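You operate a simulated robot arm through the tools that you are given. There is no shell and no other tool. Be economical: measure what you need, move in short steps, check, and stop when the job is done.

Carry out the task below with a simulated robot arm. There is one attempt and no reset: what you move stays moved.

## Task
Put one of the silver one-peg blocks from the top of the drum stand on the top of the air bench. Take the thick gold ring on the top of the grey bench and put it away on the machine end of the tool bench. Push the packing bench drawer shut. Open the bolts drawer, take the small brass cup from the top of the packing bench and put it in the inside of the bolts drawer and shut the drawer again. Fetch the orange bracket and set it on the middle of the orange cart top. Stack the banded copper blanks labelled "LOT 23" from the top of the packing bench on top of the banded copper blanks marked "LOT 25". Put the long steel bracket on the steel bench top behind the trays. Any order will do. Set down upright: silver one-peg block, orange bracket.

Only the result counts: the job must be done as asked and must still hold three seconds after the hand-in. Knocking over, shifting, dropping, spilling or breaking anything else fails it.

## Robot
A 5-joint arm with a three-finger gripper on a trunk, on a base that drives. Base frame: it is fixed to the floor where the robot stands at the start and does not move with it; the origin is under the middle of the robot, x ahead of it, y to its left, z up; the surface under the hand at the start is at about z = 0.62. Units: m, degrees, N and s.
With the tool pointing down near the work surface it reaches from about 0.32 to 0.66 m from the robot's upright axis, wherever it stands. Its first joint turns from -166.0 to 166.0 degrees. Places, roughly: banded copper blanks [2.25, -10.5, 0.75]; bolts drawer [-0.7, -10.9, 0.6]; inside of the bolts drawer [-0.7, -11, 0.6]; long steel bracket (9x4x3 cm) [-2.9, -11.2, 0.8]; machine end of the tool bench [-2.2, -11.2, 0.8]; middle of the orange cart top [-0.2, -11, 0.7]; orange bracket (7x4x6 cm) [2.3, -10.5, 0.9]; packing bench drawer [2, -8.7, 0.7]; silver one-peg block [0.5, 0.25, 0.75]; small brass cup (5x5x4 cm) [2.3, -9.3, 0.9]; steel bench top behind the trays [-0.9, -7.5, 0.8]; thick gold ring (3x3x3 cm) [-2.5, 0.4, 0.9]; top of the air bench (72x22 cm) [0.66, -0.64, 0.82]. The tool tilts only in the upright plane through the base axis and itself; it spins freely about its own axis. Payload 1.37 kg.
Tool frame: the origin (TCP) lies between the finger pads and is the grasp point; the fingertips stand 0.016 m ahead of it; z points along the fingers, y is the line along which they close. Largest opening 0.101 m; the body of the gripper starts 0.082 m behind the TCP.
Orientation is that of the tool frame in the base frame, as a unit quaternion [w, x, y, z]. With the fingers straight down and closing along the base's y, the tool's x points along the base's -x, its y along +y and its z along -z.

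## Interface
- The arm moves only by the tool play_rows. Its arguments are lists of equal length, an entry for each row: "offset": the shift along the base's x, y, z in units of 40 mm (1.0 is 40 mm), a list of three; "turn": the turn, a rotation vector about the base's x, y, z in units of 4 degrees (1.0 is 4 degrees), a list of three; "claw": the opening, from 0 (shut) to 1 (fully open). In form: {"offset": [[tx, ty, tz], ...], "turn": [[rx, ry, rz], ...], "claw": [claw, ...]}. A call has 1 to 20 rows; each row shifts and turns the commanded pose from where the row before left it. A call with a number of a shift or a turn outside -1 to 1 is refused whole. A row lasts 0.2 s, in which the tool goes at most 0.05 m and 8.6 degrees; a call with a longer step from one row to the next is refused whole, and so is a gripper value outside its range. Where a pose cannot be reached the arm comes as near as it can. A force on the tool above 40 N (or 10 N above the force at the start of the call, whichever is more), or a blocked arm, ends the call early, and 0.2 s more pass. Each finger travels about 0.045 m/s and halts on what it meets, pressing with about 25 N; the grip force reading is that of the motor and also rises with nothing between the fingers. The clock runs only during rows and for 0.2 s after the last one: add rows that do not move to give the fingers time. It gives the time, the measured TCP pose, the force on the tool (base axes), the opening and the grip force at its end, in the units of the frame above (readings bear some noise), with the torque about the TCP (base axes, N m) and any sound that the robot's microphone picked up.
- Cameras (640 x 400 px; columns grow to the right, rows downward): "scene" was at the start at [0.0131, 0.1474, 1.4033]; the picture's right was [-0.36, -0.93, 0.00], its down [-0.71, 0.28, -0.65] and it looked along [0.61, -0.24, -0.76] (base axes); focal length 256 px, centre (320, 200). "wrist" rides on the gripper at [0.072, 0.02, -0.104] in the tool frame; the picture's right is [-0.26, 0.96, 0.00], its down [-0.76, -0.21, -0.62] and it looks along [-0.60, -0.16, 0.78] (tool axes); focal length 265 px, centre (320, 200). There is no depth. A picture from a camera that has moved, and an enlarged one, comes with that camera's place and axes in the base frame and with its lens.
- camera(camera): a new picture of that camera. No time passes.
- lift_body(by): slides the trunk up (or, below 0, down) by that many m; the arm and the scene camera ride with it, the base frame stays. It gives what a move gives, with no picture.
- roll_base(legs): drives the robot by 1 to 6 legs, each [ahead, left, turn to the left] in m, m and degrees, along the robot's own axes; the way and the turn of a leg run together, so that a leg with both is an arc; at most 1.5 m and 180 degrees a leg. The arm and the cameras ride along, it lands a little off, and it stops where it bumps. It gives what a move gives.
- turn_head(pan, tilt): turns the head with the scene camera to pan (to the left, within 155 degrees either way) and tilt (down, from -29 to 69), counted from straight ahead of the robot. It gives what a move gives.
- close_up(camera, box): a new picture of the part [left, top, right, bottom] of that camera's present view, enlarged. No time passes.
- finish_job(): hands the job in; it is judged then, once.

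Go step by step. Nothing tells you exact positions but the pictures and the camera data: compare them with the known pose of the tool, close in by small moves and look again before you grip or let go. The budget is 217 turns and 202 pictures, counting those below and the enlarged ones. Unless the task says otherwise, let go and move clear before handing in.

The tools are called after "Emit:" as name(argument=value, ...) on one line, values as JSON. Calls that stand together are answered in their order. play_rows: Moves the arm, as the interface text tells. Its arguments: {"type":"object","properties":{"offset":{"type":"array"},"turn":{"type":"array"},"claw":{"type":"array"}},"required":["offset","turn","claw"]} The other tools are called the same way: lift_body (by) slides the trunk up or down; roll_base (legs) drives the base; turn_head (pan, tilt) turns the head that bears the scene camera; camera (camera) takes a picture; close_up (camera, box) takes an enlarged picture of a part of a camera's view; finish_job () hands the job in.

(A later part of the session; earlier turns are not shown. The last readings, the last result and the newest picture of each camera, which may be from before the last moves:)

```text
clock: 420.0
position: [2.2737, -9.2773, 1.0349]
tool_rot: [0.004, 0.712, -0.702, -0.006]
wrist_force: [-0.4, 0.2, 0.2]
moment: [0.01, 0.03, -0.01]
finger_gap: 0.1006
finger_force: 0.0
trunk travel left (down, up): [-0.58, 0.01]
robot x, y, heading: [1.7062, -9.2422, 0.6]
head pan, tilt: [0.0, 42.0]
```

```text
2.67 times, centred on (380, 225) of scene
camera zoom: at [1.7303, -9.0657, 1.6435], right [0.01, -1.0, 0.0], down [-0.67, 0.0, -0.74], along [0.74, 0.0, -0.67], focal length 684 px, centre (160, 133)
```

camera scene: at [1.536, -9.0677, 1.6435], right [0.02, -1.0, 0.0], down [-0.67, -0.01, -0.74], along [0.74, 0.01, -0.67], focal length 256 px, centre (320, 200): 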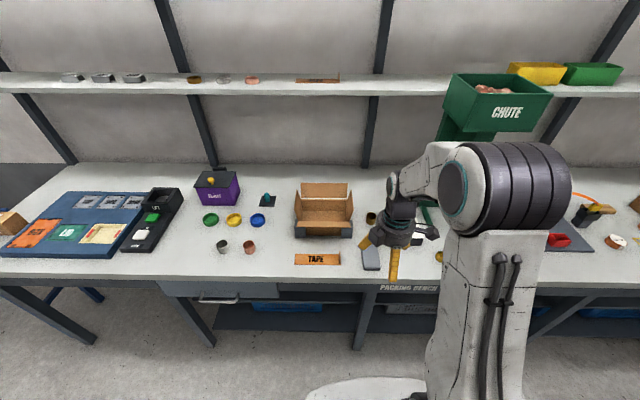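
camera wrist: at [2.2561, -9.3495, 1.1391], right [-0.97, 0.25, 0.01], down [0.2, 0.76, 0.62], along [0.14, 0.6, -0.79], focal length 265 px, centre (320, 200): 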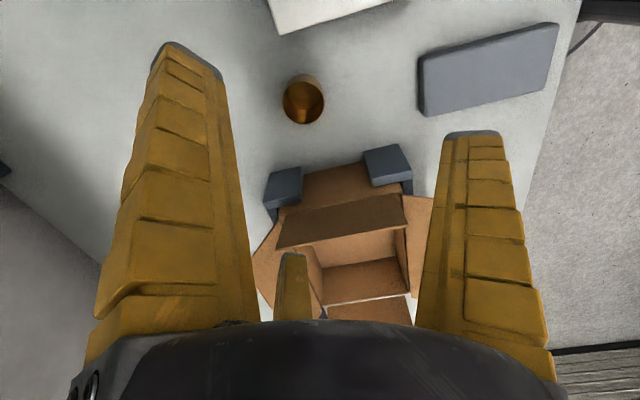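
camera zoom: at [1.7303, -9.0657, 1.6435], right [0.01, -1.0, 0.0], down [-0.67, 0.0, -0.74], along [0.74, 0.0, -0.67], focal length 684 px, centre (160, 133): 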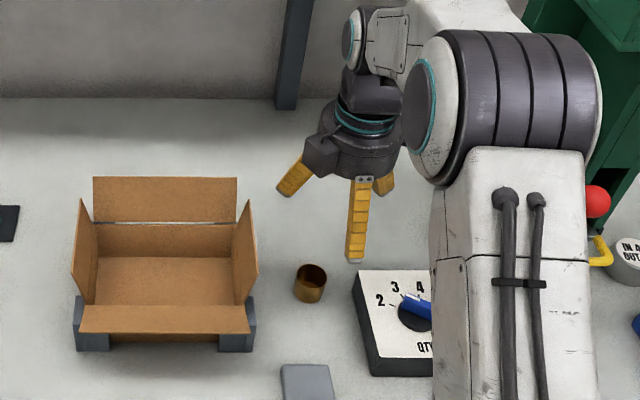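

Descend onto the cup.

Emit:
play_rows(offset=[[0.35, 0.08, -0.9], [0, 0, -1], [0, 0, -1]], turn=[[0, 0, 0], [0, 0, 0], [0, 0, 0]], claw=[1, 1, 1])

Emit:
camera(camera="wrist")

Emit:
close_up(camera="scene", box=[280, 150, 480, 300])

```text
clock: 420.8
position: [2.2887, -9.2736, 0.9181]
tool_rot: [0.005, 0.712, -0.702, -0.005]
wrist_force: [0.3, -0.1, 0.9]
moment: [0.0, -0.02, 0.01]
finger_gap: 0.1004
finger_force: 0.0
trunk travel left (down, up): [-0.58, 0.01]
robot x, y, heading: [1.7093, -9.244, 0.1]
head pan, tilt: [0.0, 42.0]
```

```text
40 pictures are left
camera wrist: at [2.2706, -9.3459, 1.023], right [-0.97, 0.25, 0.01], down [0.2, 0.76, 0.62], along [0.14, 0.6, -0.79], focal length 265 px, centre (320, 200)
```

wrist: 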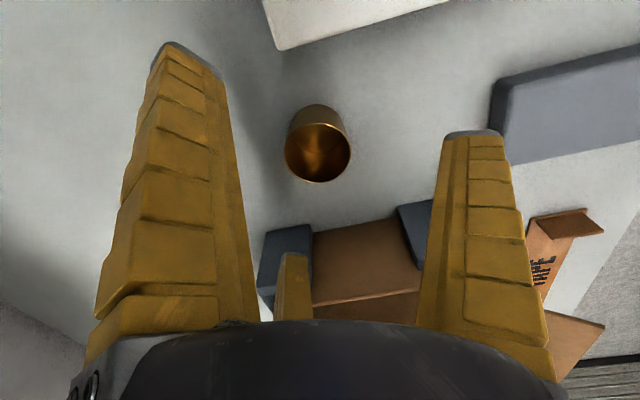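

```text
2.67 times, centred on (380, 225) of scene
camera zoom: at [1.7301, -9.0656, 1.6435], right [0.01, -1.0, 0.0], down [-0.67, 0.0, -0.74], along [0.74, 0.0, -0.67], focal length 684 px, centre (160, 133)
```

zoom: 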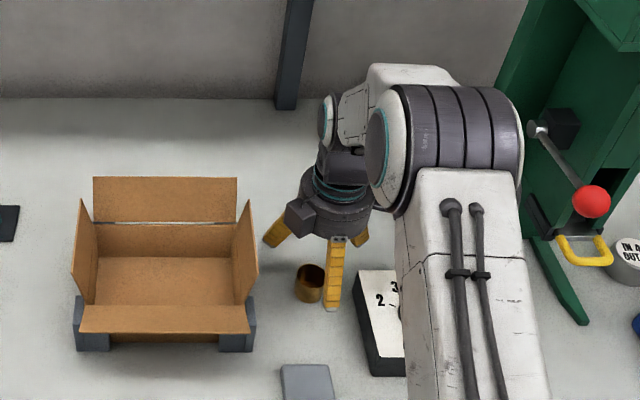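

Centred. Down and close.

Emit:
play_rows(offset=[[0, 0, -0.8], [0, 0, -0.5], [0, 0, 0], [0, 0, 0], [0, 0, 0], [0, 0, 0], [0, 0, 0]], turn=[[0, 0, 0], [0, 0, 0], [0, 0, 0], [0, 0, 0], [0, 0, 0], [0, 0, 0], [0, 0, 0]], claw=[1, 1, 0.2, 0.2, 0.2, 0.2, 0.2])

Emit:
play_rows(offset=[[0, 0, 0.5], [0, 0, 1], [0, 0, 1], [0, 0, 1], [0, 0, 1], [0, 0, 1], [-0.8, 0, 0.2], [-0.8, 0, 0.2], [-0.8, 0, 0], [-0.8, 0, 0]], turn=[[0, 0, 0], [0, 0, 0], [0, 0, 0], [0, 0, 0], [0, 0, 0], [0, 0, 0], [0, 0, 0], [0, 0, 0], [0, 0, 0], [0, 0, 0]], claw=[0.2, 0.2, 0.2, 0.2, 0.2, 0.2, 0.2, 0.2, 0.2, 0.2])

Emit:
camera(camera="wrist")

```text
clock: 422.4
position: [2.2871, -9.2723, 0.8685]
tool_rot: [0.004, 0.712, -0.702, -0.005]
wrist_force: [-0.7, -0.7, 1.3]
moment: [-0.04, 0.03, -0.01]
finger_gap: 0.0345
finger_force: 25.1
trunk travel left (down, up): [-0.58, 0.01]
robot x, y, heading: [1.7062, -9.2465, 0.3]
head pan, tilt: [0.0, 42.0]
```

```text
clock: 424.6
position: [2.1581, -9.2732, 1.1034]
tool_rot: [0.004, 0.713, -0.701, -0.005]
wrist_force: [-0.2, -0.6, -1.2]
moment: [-0.01, 0.01, 0.02]
finger_gap: 0.0333
finger_force: 25.0
trunk travel left (down, up): [-0.58, 0.01]
robot x, y, heading: [1.7048, -9.2362, 0.4]
head pan, tilt: [0.0, 42.0]
```

```text
38 pictures are left
camera wrist: at [2.1406, -9.3466, 1.2075], right [-0.97, 0.25, 0.01], down [0.2, 0.76, 0.62], along [0.15, 0.6, -0.79], focal length 265 px, centre (320, 200)
```

wrist: 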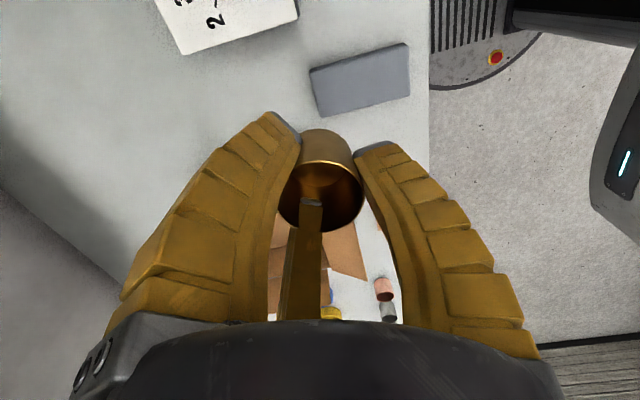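

Cup held. Drive back to the bolts drawer.

Emit:
roll_base(legs=[[-1.0, 0, 0], [-1.38, -0.55, 0], [0, 0, -90.4]])

Emit:
turn_head(pan=0, tilt=50)

Emit:
camera(camera="scene")

```text
clock: 440.5
position: [-0.7062, -10.2542, 1.1029]
tool_rot: [0.0, 0.001, 1.0, 0.006]
wrist_force: [-0.1, -0.5, 0.5]
moment: [0.06, 0.0, 0.01]
finger_gap: 0.0328
finger_force: 24.6
trunk travel left (down, up): [-0.58, 0.01]
robot x, y, heading: [-0.6622, -9.8017, -91.0]
head pan, tilt: [0.0, 42.0]
```

```text
clock: 441.2
position: [-0.7065, -10.2549, 1.1036]
tool_rot: [0.001, 0.001, 1.0, 0.008]
wrist_force: [0.2, 0.3, -0.4]
moment: [0.0, -0.03, -0.04]
finger_gap: 0.0327
finger_force: 24.9
trunk travel left (down, up): [-0.58, 0.01]
robot x, y, heading: [-0.6663, -9.8015, -90.6]
head pan, tilt: [0.0, 50.0]
```

```text
37 pictures are left
camera scene: at [-0.4905, -9.8205, 1.6323], right [-1.0, 0.01, 0.0], down [0.01, 0.77, -0.64], along [-0.01, -0.64, -0.77], focal length 256 px, centre (320, 200)
```

scene: 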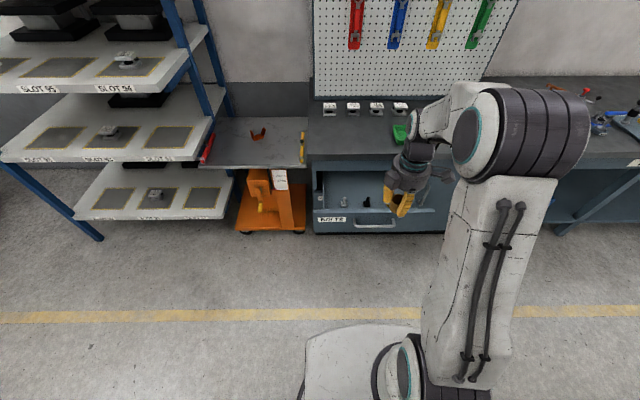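

Emit:
close_up(camera="scene", box=[300, 150, 460, 250])

Emit:
roll_base(legs=[[0.22, -0.06, 0.6]])

Emit:
lift_body(by=-0.25)

Emit:
play_rows(offset=[[-0.1, -0.8, 0], [-0.1, -0.8, 0], [0, -0.8, 0], [0, -0.6, 0]], turn=[[0, 0, 0], [0, 0, 0], [0, 0, 0], [0, 0, 0]], claw=[0.2, 0.2, 0.2, 0.2])

Emit:
camera(camera="wrist")

Emit:
camera(camera="scene")

```text
4.00 times, centred on (380, 200) of scene
camera zoom: at [-0.4905, -9.8205, 1.6323], right [-1.0, 0.01, 0.0], down [0.01, 0.77, -0.64], along [-0.01, -0.64, -0.77], focal length 1025 px, centre (80, 200)
```

zoom: 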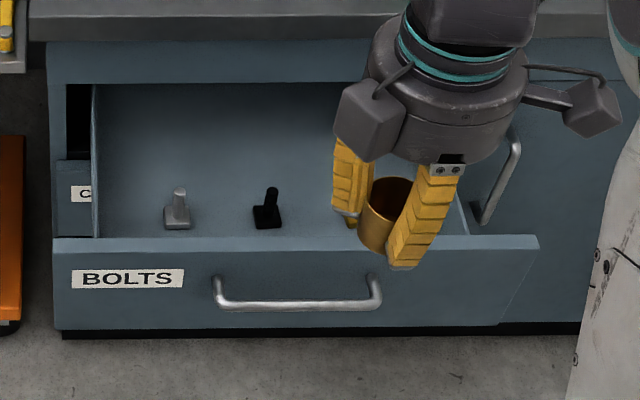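

```text
clock: 442.9
position: [-0.762, -10.4756, 1.1021]
tool_rot: [0.001, -0.005, 1.0, 0.007]
wrist_force: [0.3, -0.1, -0.6]
moment: [0.03, 0.0, 0.01]
finger_gap: 0.0326
finger_force: 25.0
trunk travel left (down, up): [-0.58, 0.01]
robot x, y, heading: [-0.7258, -10.0211, -89.9]
head pan, tilt: [0.0, 50.0]
```

```text
clock: 445.5
position: [-0.7621, -10.4744, 0.8526]
tool_rot: [0.001, -0.005, 1.0, 0.007]
wrist_force: [-0.2, 0.4, 0.2]
moment: [0.0, -0.02, 0.01]
finger_gap: 0.0325
finger_force: 24.7
trunk travel left (down, up): [-0.33, 0.26]
robot x, y, heading: [-0.7247, -10.0216, -89.8]
head pan, tilt: [0.0, 50.0]
```

```text
clock: 446.5
position: [-0.7707, -10.5946, 0.852]
tool_rot: [0.0, -0.006, 1.0, 0.007]
wrist_force: [0.3, 1.4, 0.0]
moment: [0.03, 0.0, 0.01]
finger_gap: 0.0324
finger_force: 25.1
trunk travel left (down, up): [-0.33, 0.26]
robot x, y, heading: [-0.7261, -10.0181, -90.0]
head pan, tilt: [0.0, 50.0]
```

```text
35 pictures are left
camera wrist: at [-0.8431, -10.5774, 0.9571], right [0.25, 0.97, 0.01], down [0.76, -0.21, 0.62], along [0.6, -0.15, -0.79], focal length 265 px, centre (320, 200)
```

wrist: 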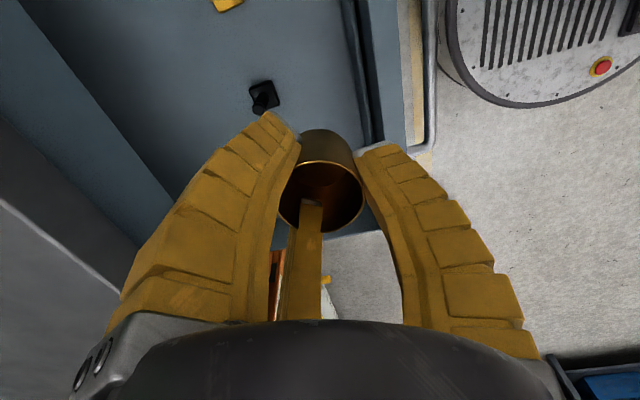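

```text
34 pictures are left
camera scene: at [-0.5514, -10.0381, 1.3823], right [-1.0, 0.0, 0.0], down [0.0, 0.77, -0.64], along [0.0, -0.64, -0.77], focal length 256 px, centre (320, 200)
```

scene: 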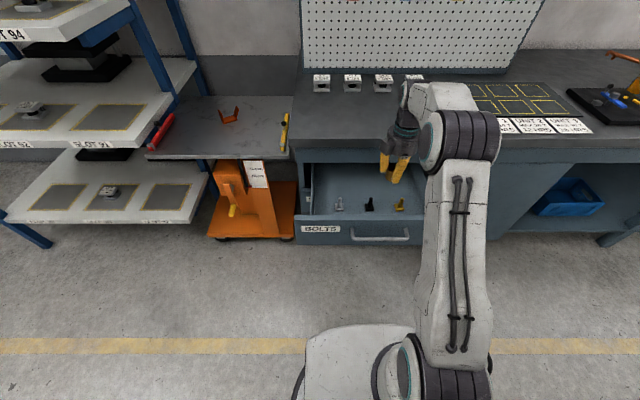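

Three bolts stand in the drawer at y≈-10.65. I'll spin the tool 90° (fingers closing along x) and put the cup in the free strip in front of them.

Emit:
play_rows(offset=[[-0.2, 0, 0], [-0.2, 0, 0], [-0.2, 0, 0], [0, 0, 0], [0, 0, 0], [0, 0, 0], [0, 0, 0], [0, 0, 0], [0, 0, 0], [0, 0, 0], [0, 0, 0], [0, 0, 0], [0, 0, 0], [0, 0, 0], [0, 0, 0], [0, 0, 0], [0, 0, 0], [0, 0, 0], [0, 0, 0], [0, 0, 0]], turn=[[0, 0, -1], [0, 0, -1], [0, 0, -1], [0, 0, -1], [0, 0, -1], [0, 0, -1], [0, 0, -1], [0, 0, -1], [0, 0, -1], [0, 0, -1], [0, 0, -1], [0, 0, -1], [0, 0, -1], [0, 0, -1], [0, 0, -1], [0, 0, -1], [0, 0, -1], [0, 0, -1], [0, 0, -1], [0, 0, -1]], claw=[0.2, 0.2, 0.2, 0.2, 0.2, 0.2, 0.2, 0.2, 0.2, 0.2, 0.2, 0.2, 0.2, 0.2, 0.2, 0.2, 0.2, 0.2, 0.2, 0.2])

Emit:
play_rows(offset=[[0, 0, -0.5], [0, 0, -0.5], [0, 0, -0.5]], turn=[[0, 0, -1], [0, 0, -1], [0, 0, -0.4]], claw=[0.2, 0.2, 0.2])

Emit:
camera(camera="wrist")

Emit:
close_up(camera="scene", box=[290, 120, 470, 260])

```text
clock: 450.7
position: [-0.7941, -10.5934, 0.8522]
tool_rot: [0.0, 0.639, 0.769, 0.002]
wrist_force: [1.3, 0.2, -0.8]
moment: [0.01, -0.01, -0.02]
finger_gap: 0.0326
finger_force: 25.2
trunk travel left (down, up): [-0.33, 0.26]
robot x, y, heading: [-0.7262, -10.0192, -90.0]
head pan, tilt: [0.0, 50.0]
```

```text
clock: 451.5
position: [-0.7949, -10.5948, 0.7936]
tool_rot: [0.0, 0.702, 0.712, -0.001]
wrist_force: [-0.5, 0.8, 0.0]
moment: [0.0, 0.0, -0.06]
finger_gap: 0.0324
finger_force: 25.1
trunk travel left (down, up): [-0.33, 0.26]
robot x, y, heading: [-0.7275, -10.0236, -89.9]
head pan, tilt: [0.0, 50.0]
```

```text
33 pictures are left
camera wrist: at [-0.7757, -10.5226, 0.8967], right [0.97, -0.25, 0.0], down [-0.2, -0.76, 0.62], along [-0.15, -0.6, -0.78], focal length 265 px, centre (320, 200)
```

wrist: 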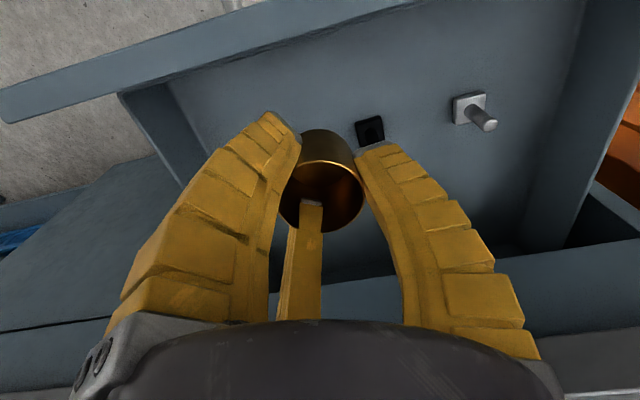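

```text
2.86 times, centred on (380, 190) of scene
camera zoom: at [-0.5514, -10.0379, 1.3823], right [-1.0, 0.0, 0.0], down [0.0, 0.77, -0.64], along [0.0, -0.64, -0.77], focal length 732 px, centre (149, 229)
```

zoom: 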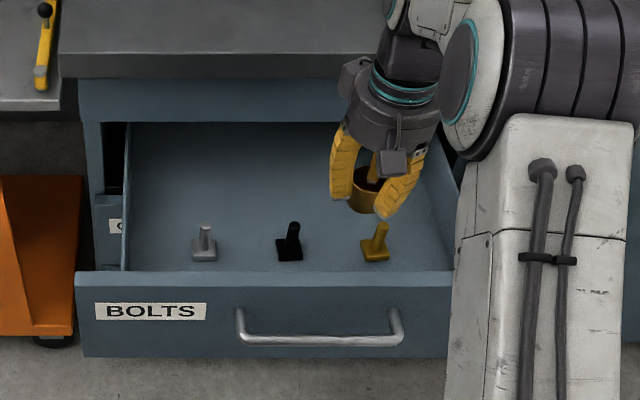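

Spot is good: strip between panel (y≈-10.543) and bolts (y≈-10.635). Lower in to contact.

Emit:
play_rows(offset=[[0, 0.12, -0.8], [0, 0, -0.9], [0, 0, -0.8], [0, 0, -0.3], [0, 0, -0.2], [0, 0, -0.15], [0, 0, -0.15], [0, 0, -0.15], [0, 0, -0.15], [0, 0, -0.15], [0, 0, -0.15]], turn=[[0, 0, 0], [0, 0, 0], [0, 0, 0], [0, 0, 0], [0, 0, 0], [0, 0, 0], [0, 0, 0], [0, 0, 0], [0, 0, 0], [0, 0, 0], [0, 0, 0]], claw=[0.2, 0.2, 0.2, 0.2, 0.2, 0.2, 0.2, 0.2, 0.2, 0.2, 0.2])

Emit:
camera(camera="wrist")

Emit:
close_up(camera="scene", box=[290, 120, 470, 260])

```text
clock: 453.9
position: [-0.7934, -10.5884, 0.6366]
tool_rot: [0.0, 0.701, 0.713, 0.0]
wrist_force: [0.2, 0.3, -0.1]
moment: [0.02, -0.02, -0.03]
finger_gap: 0.0324
finger_force: 24.7
trunk travel left (down, up): [-0.33, 0.26]
robot x, y, heading: [-0.7276, -10.0222, -90.1]
head pan, tilt: [0.0, 50.0]
```

```text
31 pictures are left
camera wrist: at [-0.7759, -10.5175, 0.7405], right [0.97, -0.25, 0.0], down [-0.19, -0.76, 0.62], along [-0.15, -0.6, -0.78], focal length 265 px, centre (320, 200)
```

wrist: 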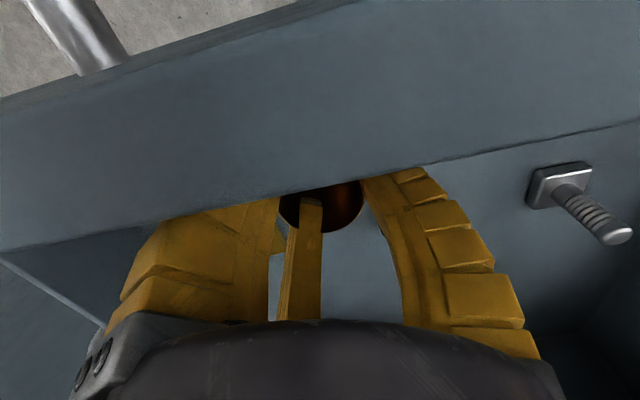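

```text
2.86 times, centred on (380, 190) of scene
camera zoom: at [-0.5514, -10.0379, 1.3823], right [-1.0, 0.0, 0.0], down [0.0, 0.77, -0.64], along [0.0, -0.64, -0.77], focal length 732 px, centre (149, 229)
```

zoom: 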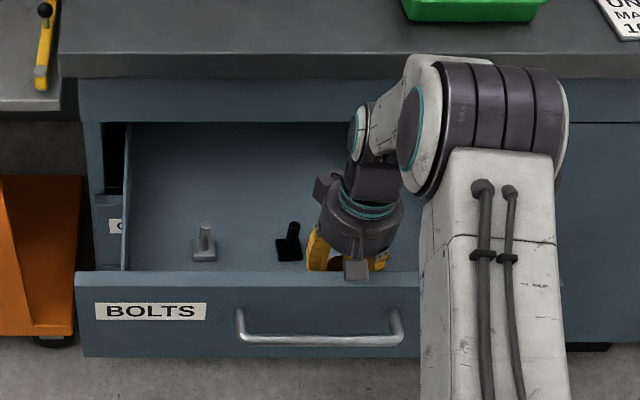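

Emit:
play_rows(offset=[[0, 0, -0.12], [0, 0, -0.12], [0, 0, -0.12], [0, 0, -0.12], [0, 0, -0.12]], turn=[[0, 0, 0], [0, 0, 0], [0, 0, 0], [0, 0, 0], [0, 0, 0]], claw=[0.2, 0.2, 0.2, 0.2, 0.2])

Emit:
close_up(camera="scene", box=[340, 180, 420, 240])

```text
clock: 454.7
position: [-0.7947, -10.5939, 0.6316]
tool_rot: [0.005, 0.701, 0.713, -0.007]
wrist_force: [3.8, -1.3, 25.0]
moment: [1.02, 0.42, -0.11]
finger_gap: 0.0323
finger_force: 25.5
trunk travel left (down, up): [-0.33, 0.26]
robot x, y, heading: [-0.7261, -10.0254, -89.7]
head pan, tilt: [0.0, 50.0]
stopped in row 3: the force on the tool passed its limit at 43 N (the readings are from after the stop); the commanded pose is now the measured one
```

```text
6.67 times, centred on (380, 210) of scene
camera zoom: at [-0.5506, -10.036, 1.3823], right [-1.0, 0.0, 0.0], down [0.0, 0.77, -0.64], along [0.0, -0.64, -0.77], focal length 1709 px, centre (-80, 133)
```

zoom: 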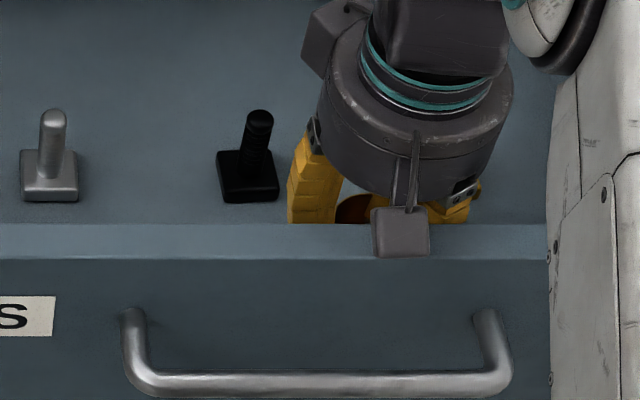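

The hand touched the drawer panel before the cup reached the floor. I lift out, spin the tool 180° (camera to the far side), and place slightly deeper.

Emit:
play_rows(offset=[[0, 0, 0.5], [0, 0, 1], [0, 0, 1], [0, 0, 1], [0, 0, 0.5], [0, 0, 0], [0, 0, 0], [0, 0, 0], [0, 0, 0], [0, 0, 0], [0, 0, 0], [0, 0, 0], [0, 0, 0], [0, 0, 0], [0, 0, 0], [0, 0, 0], [0, 0, 0], [0, 0, 0], [0, 0, 0], [0, 0, 0]], turn=[[0, 0, 0], [0, 0, 0], [0, 0, 0], [0, 0, 0], [0, 0, 1], [0, 0, 1], [0, 0, 1], [0, 0, 1], [0, 0, 1], [0, 0, 1], [0, 0, 1], [0, 0, 1], [0, 0, 1], [0, 0, 1], [0, 0, 1], [0, 0, 1], [0, 0, 1], [0, 0, 1], [0, 0, 1], [0, 0, 1]], claw=[0.2, 0.2, 0.2, 0.2, 0.2, 0.2, 0.2, 0.2, 0.2, 0.2, 0.2, 0.2, 0.2, 0.2, 0.2, 0.2, 0.2, 0.2, 0.2, 0.2])

Emit:
play_rows(offset=[[0, 0, 0], [0, 0, 0], [0, 0, 0], [0, 0, 0], [0, 0, 0], [0, 0, 0], [0, 0, 0], [0, 0, 0], [0, 0, 0], [0, 0, 0], [0, 0, 0], [0, 0, 0], [0, 0, 0], [0, 0, 0], [0, 0, 0], [0, 0, 0], [0, 0, 0], [0, 0, 0], [0, 0, 0], [0, 0, 0]], turn=[[0, 0, 1], [0, 0, 1], [0, 0, 1], [0, 0, 1], [0, 0, 1], [0, 0, 1], [0, 0, 1], [0, 0, 1], [0, 0, 1], [0, 0, 1], [0, 0, 1], [0, 0, 1], [0, 0, 1], [0, 0, 1], [0, 0, 1], [0, 0, 1], [0, 0, 1], [0, 0, 1], [0, 0, 1], [0, 0, 1]], claw=[0.2, 0.2, 0.2, 0.2, 0.2, 0.2, 0.2, 0.2, 0.2, 0.2, 0.2, 0.2, 0.2, 0.2, 0.2, 0.2, 0.2, 0.2, 0.2, 0.2])

Emit:
play_rows(offset=[[-0.2, -0.4, 0], [-0.2, -0.4, 0], [0, 0, 0], [0, 0, 0], [0, 0, 0], [0, 0, 0], [0, 0, 0], [0, 0, 0], [0, 0, 0]], turn=[[0, 0, 1], [0, 0, 1], [0, 0, 1], [0, 0, 1], [0, 0, 1], [0, 0, 1], [0, 0, 1], [0, 0, 1], [0, 0, 1]], claw=[0.2, 0.2, 0.2, 0.2, 0.2, 0.2, 0.2, 0.2, 0.2])

Emit:
camera(camera="wrist")

```text
clock: 458.9
position: [-0.7949, -10.5934, 0.7883]
tool_rot: [0.0, 0.215, 0.977, -0.003]
wrist_force: [-0.4, 0.0, -1.3]
moment: [-0.04, 0.01, 0.03]
finger_gap: 0.0322
finger_force: 25.5
trunk travel left (down, up): [-0.33, 0.26]
robot x, y, heading: [-0.7291, -10.023, -89.8]
head pan, tilt: [0.0, 50.0]
```

```text
clock: 463.1
position: [-0.7959, -10.5918, 0.7876]
tool_rot: [0.002, -0.462, 0.887, 0.003]
wrist_force: [-0.2, 0.2, -0.5]
moment: [-0.01, 0.01, -0.01]
finger_gap: 0.0324
finger_force: 25.3
trunk travel left (down, up): [-0.33, 0.26]
robot x, y, heading: [-0.7298, -10.0233, -89.8]
head pan, tilt: [0.0, 50.0]
```

```text
clock: 465.1
position: [-0.8038, -10.6263, 0.7873]
tool_rot: [0.002, -0.605, 0.796, 0.003]
wrist_force: [-0.4, 0.0, 0.5]
moment: [-0.01, 0.0, 0.01]
finger_gap: 0.0323
finger_force: 24.8
out of reach, approached as far as the arm can: row 5, 6, 7, 8, 9
trunk travel left (down, up): [-0.33, 0.26]
robot x, y, heading: [-0.7296, -10.022, -90.1]
head pan, tilt: [0.0, 50.0]
```

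```text
28 pictures are left
camera wrist: at [-0.842, -10.6912, 0.8914], right [-0.86, 0.51, 0.0], down [0.4, 0.67, 0.63], along [0.32, 0.54, -0.78], focal length 265 px, centre (320, 200)
```

wrist: 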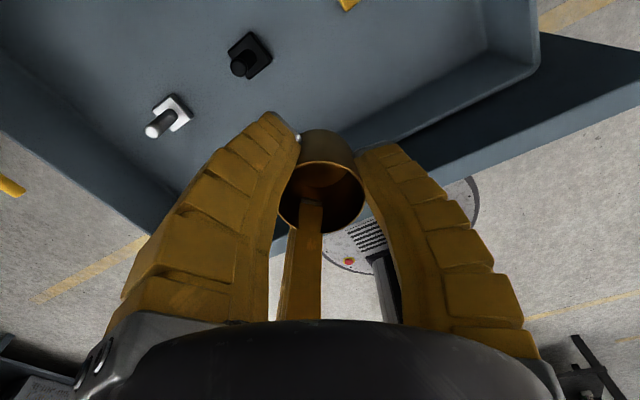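

Spin reached its limit at ~163°, fine. Sync the commanded turn and lower the cup in.

Emit:
play_rows(offset=[[0, 0, 0], [0, 0, 0], [0, 0, 0], [0, 0, 0], [0, 0, -0.9], [0, 0, -0.9], [0, 0, -0.9], [0, 0, -0.9], [0, 0, -0.3]], turn=[[0, 0, -1], [0, 0, -1], [0, 0, -1], [0, 0, -1], [0, 0, -0.5], [0, 0, 0], [0, 0, 0], [0, 0, 0], [0, 0, 0]], claw=[0.2, 0.2, 0.2, 0.2, 0.2, 0.2, 0.2, 0.2, 0.2])

Emit:
camera(camera="wrist")

```text
clock: 467.1
position: [-0.8034, -10.625, 0.6307]
tool_rot: [0.002, -0.473, 0.881, 0.003]
wrist_force: [-0.6, -0.2, -0.5]
moment: [-0.02, 0.01, 0.01]
finger_gap: 0.0323
finger_force: 25.0
trunk travel left (down, up): [-0.33, 0.26]
robot x, y, heading: [-0.7285, -10.0198, -89.8]
head pan, tilt: [0.0, 50.0]
```

```text
27 pictures are left
camera wrist: at [-0.8603, -10.6753, 0.7341], right [-0.66, 0.75, 0.01], down [0.59, 0.51, 0.63], along [0.47, 0.41, -0.78], focal length 265 px, centre (320, 200)
```

wrist: 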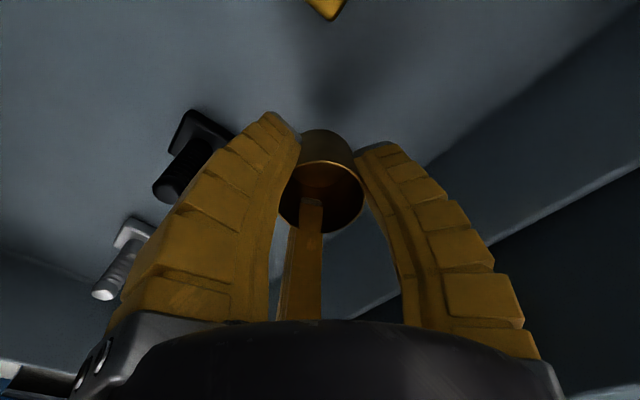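

Shift 1 cm away from the black bolt, then lower to contact.

Emit:
play_rows(offset=[[-0.25, 0.25, -0.2], [0, 0, -0.2], [0, 0, -0.15], [0, 0, -0.15], [0, 0, -0.15], [0, 0, -0.15], [0, 0, -0.15], [0, 0, -0.15], [0, 0, -0.15], [0, 0, -0.15]], turn=[[0, 0, 0], [0, 0, 0], [0, 0, 0], [0, 0, 0], [0, 0, 0], [0, 0, 0], [0, 0, 0], [0, 0, 0], [0, 0, 0], [0, 0, 0]], claw=[0.2, 0.2, 0.2, 0.2, 0.2, 0.2, 0.2, 0.2, 0.2, 0.2])

Emit:
camera(camera="wrist")

```text
clock: 469.1
position: [-0.8144, -10.6223, 0.5837]
tool_rot: [-0.003, -0.474, 0.88, -0.003]
wrist_force: [2.7, -3.3, 16.4]
moment: [0.28, -0.07, 0.03]
finger_gap: 0.0348
finger_force: 25.4
trunk travel left (down, up): [-0.33, 0.26]
robot x, y, heading: [-0.7237, -10.0217, -89.8]
head pan, tilt: [0.0, 50.0]
stopped in row 9: the force on the tool passed its limit at 43 N (the readings are from after the stop); the commanded pose is now the measured one
```

```text
26 pictures are left
camera wrist: at [-0.8704, -10.6702, 0.6894], right [-0.66, 0.75, -0.01], down [0.59, 0.52, 0.61], along [0.47, 0.4, -0.79], focal length 265 px, centre (320, 200)
```

wrist: 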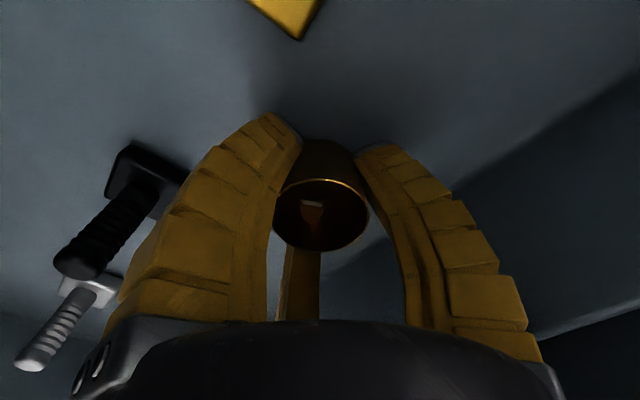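

Cup on the drawer floor. Release slightly and rise.

Emit:
play_rows(offset=[[0, 0, 0.08], [0, 0, 0], [0, 0, 0], [0, 0, 0.3], [0, 0, 0.6], [0, 0, 1], [0, 0, 1], [0, 0, 1], [0, 0, 1], [0, 0, 1]], turn=[[0, 0, 0], [0, 0, 0], [0, 0, 0], [0, 0, 0], [0, 0, 0], [0, 0, 0], [0, 0, 0], [0, 0, 0], [0, 0, 0], [0, 0, 0]], claw=[0.55, 0.55, 0.55, 0.55, 0.55, 0.55, 0.55, 0.55, 0.55, 0.55])

Emit:
close_up(camera="scene", box=[290, 120, 470, 260])

```text
clock: 471.3
position: [-0.8156, -10.6195, 0.8209]
tool_rot: [-0.001, -0.474, 0.881, 0.0]
wrist_force: [0.2, -0.4, -0.1]
moment: [0.02, -0.02, -0.01]
finger_gap: 0.0593
finger_force: 2.8
trunk travel left (down, up): [-0.33, 0.26]
robot x, y, heading: [-0.7312, -10.0217, -89.9]
head pan, tilt: [0.0, 50.0]
```

```text
2.86 times, centred on (380, 190) of scene
camera zoom: at [-0.5514, -10.0378, 1.3822], right [-1.0, 0.0, 0.0], down [0.0, 0.77, -0.64], along [0.0, -0.64, -0.77], focal length 732 px, centre (149, 229)
```

zoom: 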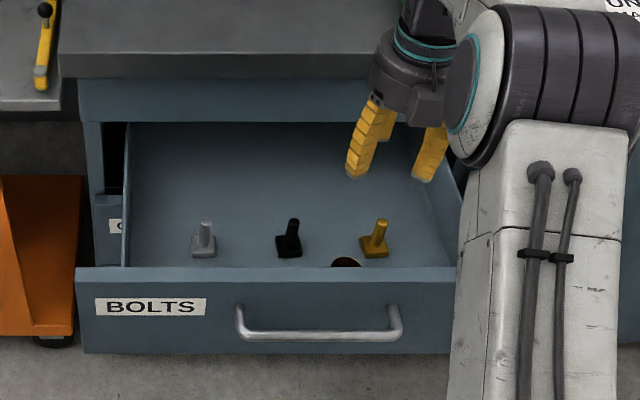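

Cup stands in the drawer. Now close it: back off, tilt the closed gripper forward.

Emit:
roll_base(legs=[[-0.2, 0.08, 0]])

Emit:
play_rows(offset=[[0, 0, 0], [0, 0, 0], [0, 0, 0], [0, 0, 0], [0, 0, 0], [0, 0, 0], [0, 0, 0], [0, 0, 0], [0, 0, 0], [0, 0, 0], [0, 0, 0], [0, 0, 0], [0, 0, 0], [0, 0, 0], [0, 0, 0], [0, 0, 0], [0, 0, 0], [0, 0, 0]], turn=[[-1, 0, 0], [-1, 0, 0], [-1, 0, 0], [-1, 0, 0], [-1, 0, 0], [-1, 0, 0], [-1, 0, 0], [-1, 0, 0], [-1, 0, 0], [-1, 0, 0], [-1, 0, 0], [-1, 0, 0], [-1, 0, 0], [-1, 0, 0], [-1, 0, 0], [-1, 0, 0], [-1, 0, 0], [-1, 0, 0]], claw=[0, 0, 0, 0, 0, 0, 0, 0, 0, 0, 0, 0, 0, 0, 0, 0, 0, 0])

Emit:
lift_body(by=-0.13)

Emit:
close_up(camera="scene", box=[260, 110, 500, 290])

```text
clock: 472.9
position: [-0.7362, -10.4199, 0.8209]
tool_rot: [0.0, -0.474, 0.881, -0.001]
wrist_force: [-0.1, 0.4, 0.2]
moment: [-0.01, -0.02, 0.0]
finger_gap: 0.0594
finger_force: 2.8
trunk travel left (down, up): [-0.33, 0.26]
robot x, y, heading: [-0.6484, -9.8192, -89.9]
head pan, tilt: [0.0, 50.0]
```

```text
clock: 476.7
position: [-0.6538, -10.427, 0.8211]
tool_rot: [-0.282, -0.38, 0.714, -0.517]
wrist_force: [-0.2, 0.7, 0.3]
moment: [0.0, -0.03, 0.01]
finger_gap: 0.0
finger_force: 25.2
out of reach, approached as far as the arm can: row 3, 4, 5, 6, 7, 8, 9, 10, 14
trunk travel left (down, up): [-0.33, 0.26]
robot x, y, heading: [-0.6443, -9.8233, -89.8]
head pan, tilt: [0.0, 50.0]
```

```text
clock: 478.3
position: [-0.6528, -10.4274, 0.6903]
tool_rot: [-0.283, -0.38, 0.713, -0.516]
wrist_force: [-0.8, -0.1, 0.6]
moment: [-0.02, 0.02, 0.02]
finger_gap: 0.0001
finger_force: 25.6
trunk travel left (down, up): [-0.2, 0.39]
robot x, y, heading: [-0.6497, -9.8203, -90.1]
head pan, tilt: [0.0, 50.0]
```

```text
2.22 times, centred on (380, 200) of scene
camera zoom: at [-0.4713, -9.8384, 1.2523], right [-1.0, 0.0, 0.0], down [0.0, 0.77, -0.64], along [0.0, -0.64, -0.77], focal length 570 px, centre (187, 200)
```

zoom: 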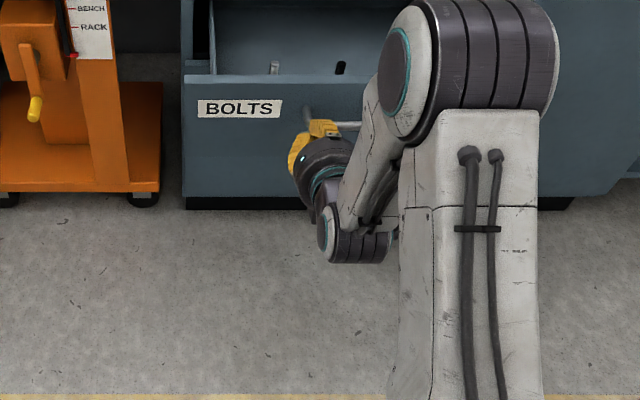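

Emit:
roll_base(legs=[[0, -0.08, 0], [0.04, 0, 0]])

Emit:
camera(camera="wrist")

```text
clock: 479.9
position: [-0.733, -10.4666, 0.6895]
tool_rot: [-0.281, -0.381, 0.714, -0.517]
wrist_force: [0.1, 0.1, 0.3]
moment: [0.0, 0.0, -0.01]
finger_gap: 0.0
finger_force: 25.2
trunk travel left (down, up): [-0.2, 0.39]
robot x, y, heading: [-0.7232, -9.8641, -89.9]
head pan, tilt: [0.0, 50.0]
```

```text
23 pictures are left
camera wrist: at [-0.7876, -10.3823, 0.7693], right [-0.66, 0.24, -0.71], down [0.6, 0.74, -0.3], along [0.46, -0.62, -0.63], focal length 265 px, centre (320, 200)
```

wrist: 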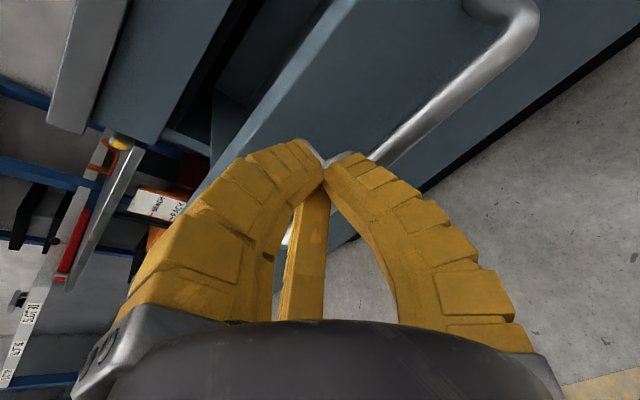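

Fingertips sit on the panel above the bar. Push by driving forward.

Emit:
roll_base(legs=[[0.15, 0, 0]])

Emit:
roll_base(legs=[[0.1, 0, 0]])

Emit:
camera(camera="scene")

```text
clock: 481.2
position: [-0.7318, -10.6165, 0.6903]
tool_rot: [-0.282, -0.382, 0.713, -0.517]
wrist_force: [-0.4, 0.2, 0.4]
moment: [0.0, 0.0, 0.01]
finger_gap: 0.0
finger_force: 25.3
trunk travel left (down, up): [-0.2, 0.39]
robot x, y, heading: [-0.7258, -10.0125, -89.8]
head pan, tilt: [0.0, 50.0]
```

```text
clock: 482.4
position: [-0.7307, -10.7171, 0.6914]
tool_rot: [-0.282, -0.382, 0.713, -0.516]
wrist_force: [-0.5, 0.0, -0.3]
moment: [0.01, 0.0, 0.0]
finger_gap: 0.0001
finger_force: 25.1
trunk travel left (down, up): [-0.2, 0.39]
robot x, y, heading: [-0.7271, -10.1126, -89.8]
head pan, tilt: [0.0, 50.0]
```

```text
22 pictures are left
camera scene: at [-0.5502, -10.1276, 1.2523], right [-1.0, 0.0, 0.0], down [0.0, 0.77, -0.64], along [0.0, -0.64, -0.77], focal length 256 px, centre (320, 200)
```

scene: 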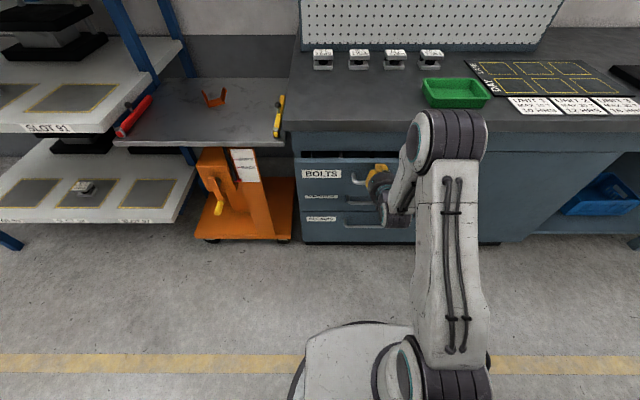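

Nearly shut. Finish with the arm until it stops.

Emit:
play_rows(offset=[[0, -0.5, 0], [0, -0.5, 0], [0, -0.4, 0], [0, -0.3, 0], [0, -0.3, 0], [0, -0.3, 0], [0, -0.3, 0]], turn=[[0, 0, 0], [0, 0, 0], [0, 0, 0], [0, 0, 0], [0, 0, 0], [0, 0, 0], [0, 0, 0]], claw=[0, 0, 0, 0, 0, 0, 0])

Emit:
close_up(camera="scene", box=[280, 130, 440, 250])

```text
clock: 483.5
position: [-0.7303, -10.7802, 0.6887]
tool_rot: [-0.279, -0.383, 0.716, -0.513]
wrist_force: [0.0, 25.5, 10.6]
moment: [-0.61, 0.03, 0.06]
finger_gap: 0.0
finger_force: 24.5
trunk travel left (down, up): [-0.2, 0.39]
robot x, y, heading: [-0.7254, -10.1093, -89.8]
head pan, tilt: [0.0, 50.0]
stopped in row 5: the force on the tool passed its limit at 48 N (the readings are from after the stop); the commanded pose is now the measured one
```

```text
3.33 times, centred on (360, 190) of scene
camera zoom: at [-0.5502, -10.1229, 1.2526], right [-1.0, 0.0, 0.0], down [0.0, 0.76, -0.65], along [0.0, -0.65, -0.76], focal length 854 px, centre (187, 233)
```

zoom: 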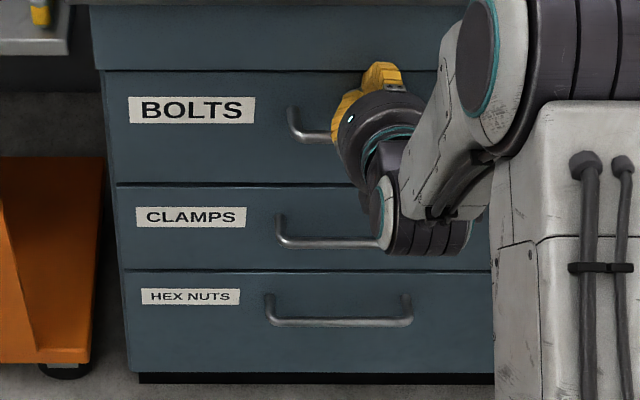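

Drawer shut. Back off, straighten the tool, and go back to the packing bench for the blanks.

Emit:
roll_base(legs=[[-0.35, 0, 0]])

Emit:
lift_body(by=0.38)

Emit:
play_rows(offset=[[0, 0, 0], [0, 0, 0], [0, 0, 0], [0, 0, 0], [0, 0, 0], [0, 0, 0], [0, 0, 0], [0, 0, 0], [0, 0, 0], [0, 0, 0], [0, 0, 0], [0, 0, 0], [0, 0, 0], [0, 0, 0], [0, 0, 0], [0, 0, 0], [0, 0, 0], [0, 0, 0]], turn=[[1, 0, 0], [1, 0, 0], [1, 0, 0], [1, 0, 0], [1, 0, 0], [1, 0, 0], [1, 0, 0], [1, 0, 0], [1, 0, 0], [1, 0, 0], [1, 0, 0], [1, 0, 0], [1, 0, 0], [1, 0, 0], [1, 0, 0], [1, 0, 0], [1, 0, 0], [0.8, 0, 0]], claw=[0.8, 0.8, 0.8, 0.8, 0.8, 0.8, 0.8, 0.8, 0.8, 0.8, 0.8, 0.8, 0.8, 0.8, 0.8, 0.8, 0.8, 0.8])

Emit:
roll_base(legs=[[0, 0, 90], [1.45, 0, 0]])

Emit:
play_rows(offset=[[0, 0, 0], [0, 0, 0], [0, 0, 0], [0, 0, 0], [0, 0, 0], [0, 0, 0], [0, 0, 0], [0, 0, 0], [0, 0, 0], [0, 0, 0], [0, 0, 0], [0, 0, 0], [0, 0, 0], [0, 0, 0], [0, 0, 0], [0, 0, 0], [0, 0, 0], [0, 0, 0], [0, 0, 0], [0, 0, 0]], turn=[[0, 0, -1], [0, 0, -1], [0, 0, -1], [0, 0, -1], [0, 0, -1], [0, 0, -1], [0, 0, -1], [0, 0, -1], [0, 0, -1], [0, 0, -1], [0, 0, -1], [0, 0, -1], [0, 0, -1], [0, 0, -1], [0, 0, -1], [0, 0, -1], [0, 0, -1], [0, 0, -1], [0, 0, -1], [0, 0, -1]], claw=[0.8, 0.8, 0.8, 0.8, 0.8, 0.8, 0.8, 0.8, 0.8, 0.8, 0.8, 0.8, 0.8, 0.8, 0.8, 0.8, 0.8, 0.8, 0.8, 0.8])

```text
clock: 485.7
position: [-0.7331, -10.4343, 0.685]
tool_rot: [-0.278, -0.383, 0.718, -0.511]
wrist_force: [-1.1, -0.1, 0.4]
moment: [0.01, -0.03, -0.04]
finger_gap: 0.0
finger_force: 25.0
trunk travel left (down, up): [-0.2, 0.39]
robot x, y, heading: [-0.7253, -9.765, -90.1]
head pan, tilt: [0.0, 50.0]
```

```text
clock: 489.4
position: [-0.7313, -10.4352, 1.0649]
tool_rot: [-0.279, -0.383, 0.718, -0.511]
wrist_force: [0.7, 0.5, 0.6]
moment: [0.0, 0.0, 0.0]
finger_gap: 0.0001
finger_force: 25.3
trunk travel left (down, up): [-0.58, 0.01]
robot x, y, heading: [-0.7293, -9.7593, -89.9]
head pan, tilt: [0.0, 50.0]
```

```text
clock: 493.2
position: [-0.7332, -10.4266, 1.0642]
tool_rot: [-0.013, -0.473, 0.88, -0.024]
wrist_force: [0.7, -0.5, 0.6]
moment: [-0.01, -0.01, 0.02]
finger_gap: 0.0829
finger_force: 1.8
out of reach, approached as far as the arm can: row 17, 18
trunk travel left (down, up): [-0.58, 0.01]
robot x, y, heading: [-0.7272, -9.7646, -89.9]
head pan, tilt: [0.0, 50.0]
```

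```text
clock: 504.2
position: [1.3875, -9.75, 1.0639]
tool_rot: [-0.008, 0.959, -0.283, 0.027]
wrist_force: [0.4, 0.7, -0.1]
moment: [0.03, -0.01, 0.0]
finger_gap: 0.0829
finger_force: 1.5
trunk travel left (down, up): [-0.58, 0.01]
robot x, y, heading: [0.7184, -9.748, 0.6]
head pan, tilt: [0.0, 50.0]
```

```text
clock: 508.4
position: [1.3814, -9.7521, 1.0636]
tool_rot: [0.01, -0.552, 0.834, -0.007]
wrist_force: [0.2, -0.1, 0.6]
moment: [0.01, -0.01, -0.02]
finger_gap: 0.083
finger_force: 1.2
out of reach, approached as far as the arm can: row 12, 16
trunk travel left (down, up): [-0.58, 0.01]
robot x, y, heading: [0.7241, -9.7498, 0.5]
head pan, tilt: [0.0, 50.0]
```

Emit:
play_rows(offset=[[-0.8, 0, 0], [-0.8, 0, 0], [-0.8, 0, 0], [-0.8, 0, 0], [-0.8, 0, 0], [-0.8, 0, 0], [-0.5, 0, 0.5], [0, 0, 0.5], [0, 0, 0.5], [0, 0, 0], [0, 0, 0], [0, 0, 0], [0, 0, 0], [0, 0, 0], [0, 0, 0], [0, 0, 0], [0, 0, 0]], turn=[[0, 0, -1], [0, 0, -1], [0, 0, -1], [0, 0, -1], [0, 0, -1], [0, 0, -1], [0, 0, -1], [0, 0, -1], [0, 0, -1], [0, 0, -1], [0, 0, -1], [0, 0, -1], [0, 0, -1], [0, 0, -1], [0, 0, -1], [0, 0, -1], [0, 0, -0.8]], claw=[1, 1, 1, 1, 1, 1, 1, 1, 1, 1, 1, 1, 1, 1, 1, 1, 1])

Emit:
roll_base(legs=[[0.7, -0.5, 0], [0.25, -0.5, -0.5]])

Emit:
turn_head(pan=-5, tilt=45)

Emit:
camera(camera="scene")

Emit:
camera(camera="wrist")

```text
clock: 512.0
position: [1.1709, -9.7522, 1.1224]
tool_rot: [0.001, 0.003, 1.0, 0.0]
wrist_force: [0.0, -0.7, -0.6]
moment: [-0.01, 0.0, 0.0]
finger_gap: 0.1007
finger_force: 0.0
trunk travel left (down, up): [-0.58, 0.01]
robot x, y, heading: [0.7187, -9.7517, 0.5]
head pan, tilt: [0.0, 50.0]
```

```text
clock: 519.4
position: [2.1298, -10.7396, 1.1213]
tool_rot: [0.001, 0.005, 1.0, -0.001]
wrist_force: [0.4, -0.8, 0.2]
moment: [0.0, -0.02, -0.01]
finger_gap: 0.1004
finger_force: 0.0
trunk travel left (down, up): [-0.58, 0.01]
robot x, y, heading: [1.6811, -10.7357, 0.2]
head pan, tilt: [0.0, 50.0]
```

```text
clock: 520.0
position: [2.1292, -10.7391, 1.1234]
tool_rot: [0.002, 0.004, 1.0, 0.0]
wrist_force: [-0.8, -0.1, 0.3]
moment: [0.02, 0.0, -0.02]
finger_gap: 0.1004
finger_force: 0.0
trunk travel left (down, up): [-0.58, 0.01]
robot x, y, heading: [1.6781, -10.7322, 0.1]
head pan, tilt: [-5.0, 45.0]
```

```text
20 pictures are left
camera scene: at [1.7021, -10.5658, 1.6392], right [-0.08, -1.0, 0.0], down [-0.7, 0.06, -0.71], along [0.7, -0.06, -0.71], focal length 256 px, centre (320, 200)
```

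scene: 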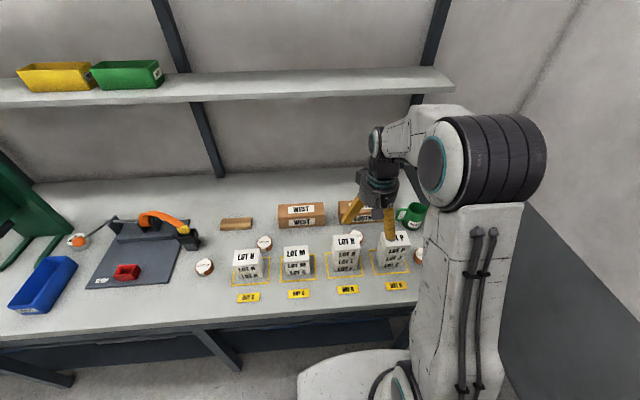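

```text
19 pictures are left
camera wrist: at [2.0576, -10.7181, 1.227], right [0.27, 0.96, 0.0], down [0.75, -0.21, 0.62], along [0.6, -0.17, -0.78], focal length 265 px, centre (320, 200)
```

wrist: 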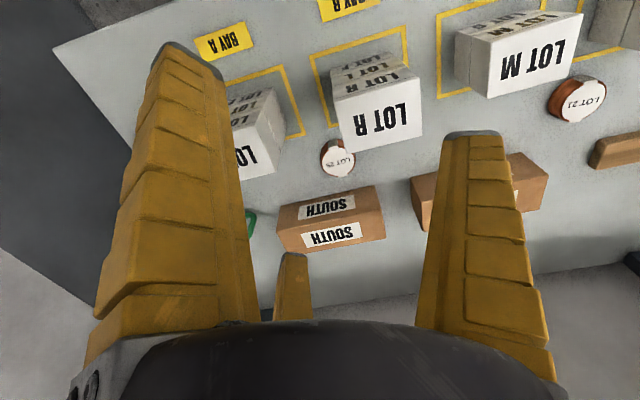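

LOT 25 at (2.256, -10.746); LOT 23 near (2.166, -10.955). Move over LOT 23.

Emit:
play_rows(offset=[[0.1, -0.95, 0], [0.1, -0.95, 0], [0.1, -0.95, 0], [0.1, -0.95, 0], [0, -0.95, -0.2], [0, -0.5, -0.8], [0, 0, -0.8]], turn=[[0, 0, 0], [0, 0, 0], [0, 0, 0], [0, 0, 0], [0, 0, 0], [0, 0, 0], [0, 0, 0]], claw=[0.9, 0.9, 0.9, 0.9, 0.9, 0.9, 0.9])

Emit:
camera(camera="wrist")

```text
clock: 521.6
position: [2.146, -10.9504, 1.0506]
tool_rot: [0.001, 0.005, 1.0, 0.0]
wrist_force: [0.1, 0.1, 0.5]
moment: [0.04, -0.02, 0.03]
finger_gap: 0.0918
finger_force: 0.6
trunk travel left (down, up): [-0.58, 0.01]
robot x, y, heading: [1.6835, -10.7376, 0.3]
head pan, tilt: [-5.0, 45.0]
```

```text
18 pictures are left
camera wrist: at [2.0736, -10.9288, 1.1546], right [0.27, 0.96, 0.0], down [0.75, -0.21, 0.62], along [0.6, -0.17, -0.78], focal length 265 px, centre (320, 200)
```

wrist: 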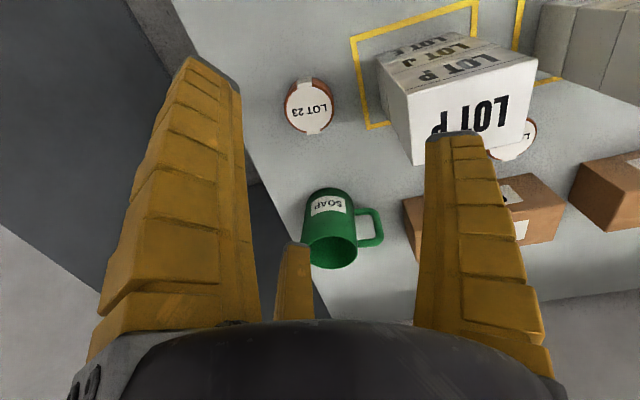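

LOT 23 centre (2.165, -10.967); the LOT P stack edge is at y≈-10.905, so use a narrower opening. Lower partway and check.

Emit:
play_rows(offset=[[0.48, -0.45, 0], [0, 0, -0.8], [0, 0, -0.8], [0, 0, -0.8]], turn=[[0, 0, 0], [0, 0, 0], [0, 0, 0], [0, 0, 0]], claw=[0.72, 0.72, 0.72, 0.72])

Emit:
camera(camera="wrist")

```text
clock: 522.6
position: [2.1648, -10.9666, 0.9539]
tool_rot: [0.001, 0.004, 1.0, -0.001]
wrist_force: [0.1, 0.2, -1.2]
moment: [-0.03, 0.04, -0.01]
finger_gap: 0.0753
finger_force: 1.3
trunk travel left (down, up): [-0.58, 0.01]
robot x, y, heading: [1.68, -10.7373, 0.4]
head pan, tilt: [-5.0, 45.0]
```

```text
17 pictures are left
camera wrist: at [2.0927, -10.9465, 1.0584], right [0.27, 0.96, 0.0], down [0.75, -0.21, 0.62], along [0.6, -0.17, -0.78], focal length 265 px, centre (320, 200)
```

wrist: 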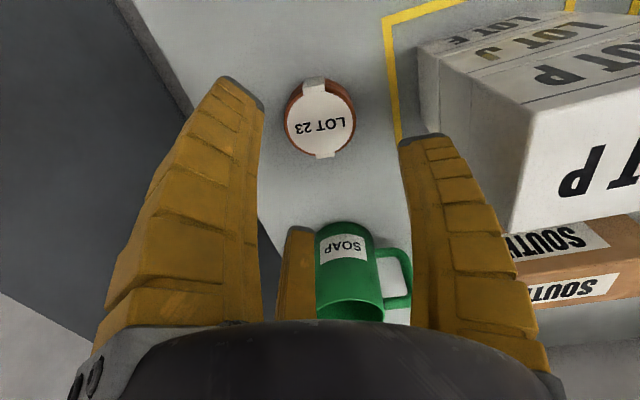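

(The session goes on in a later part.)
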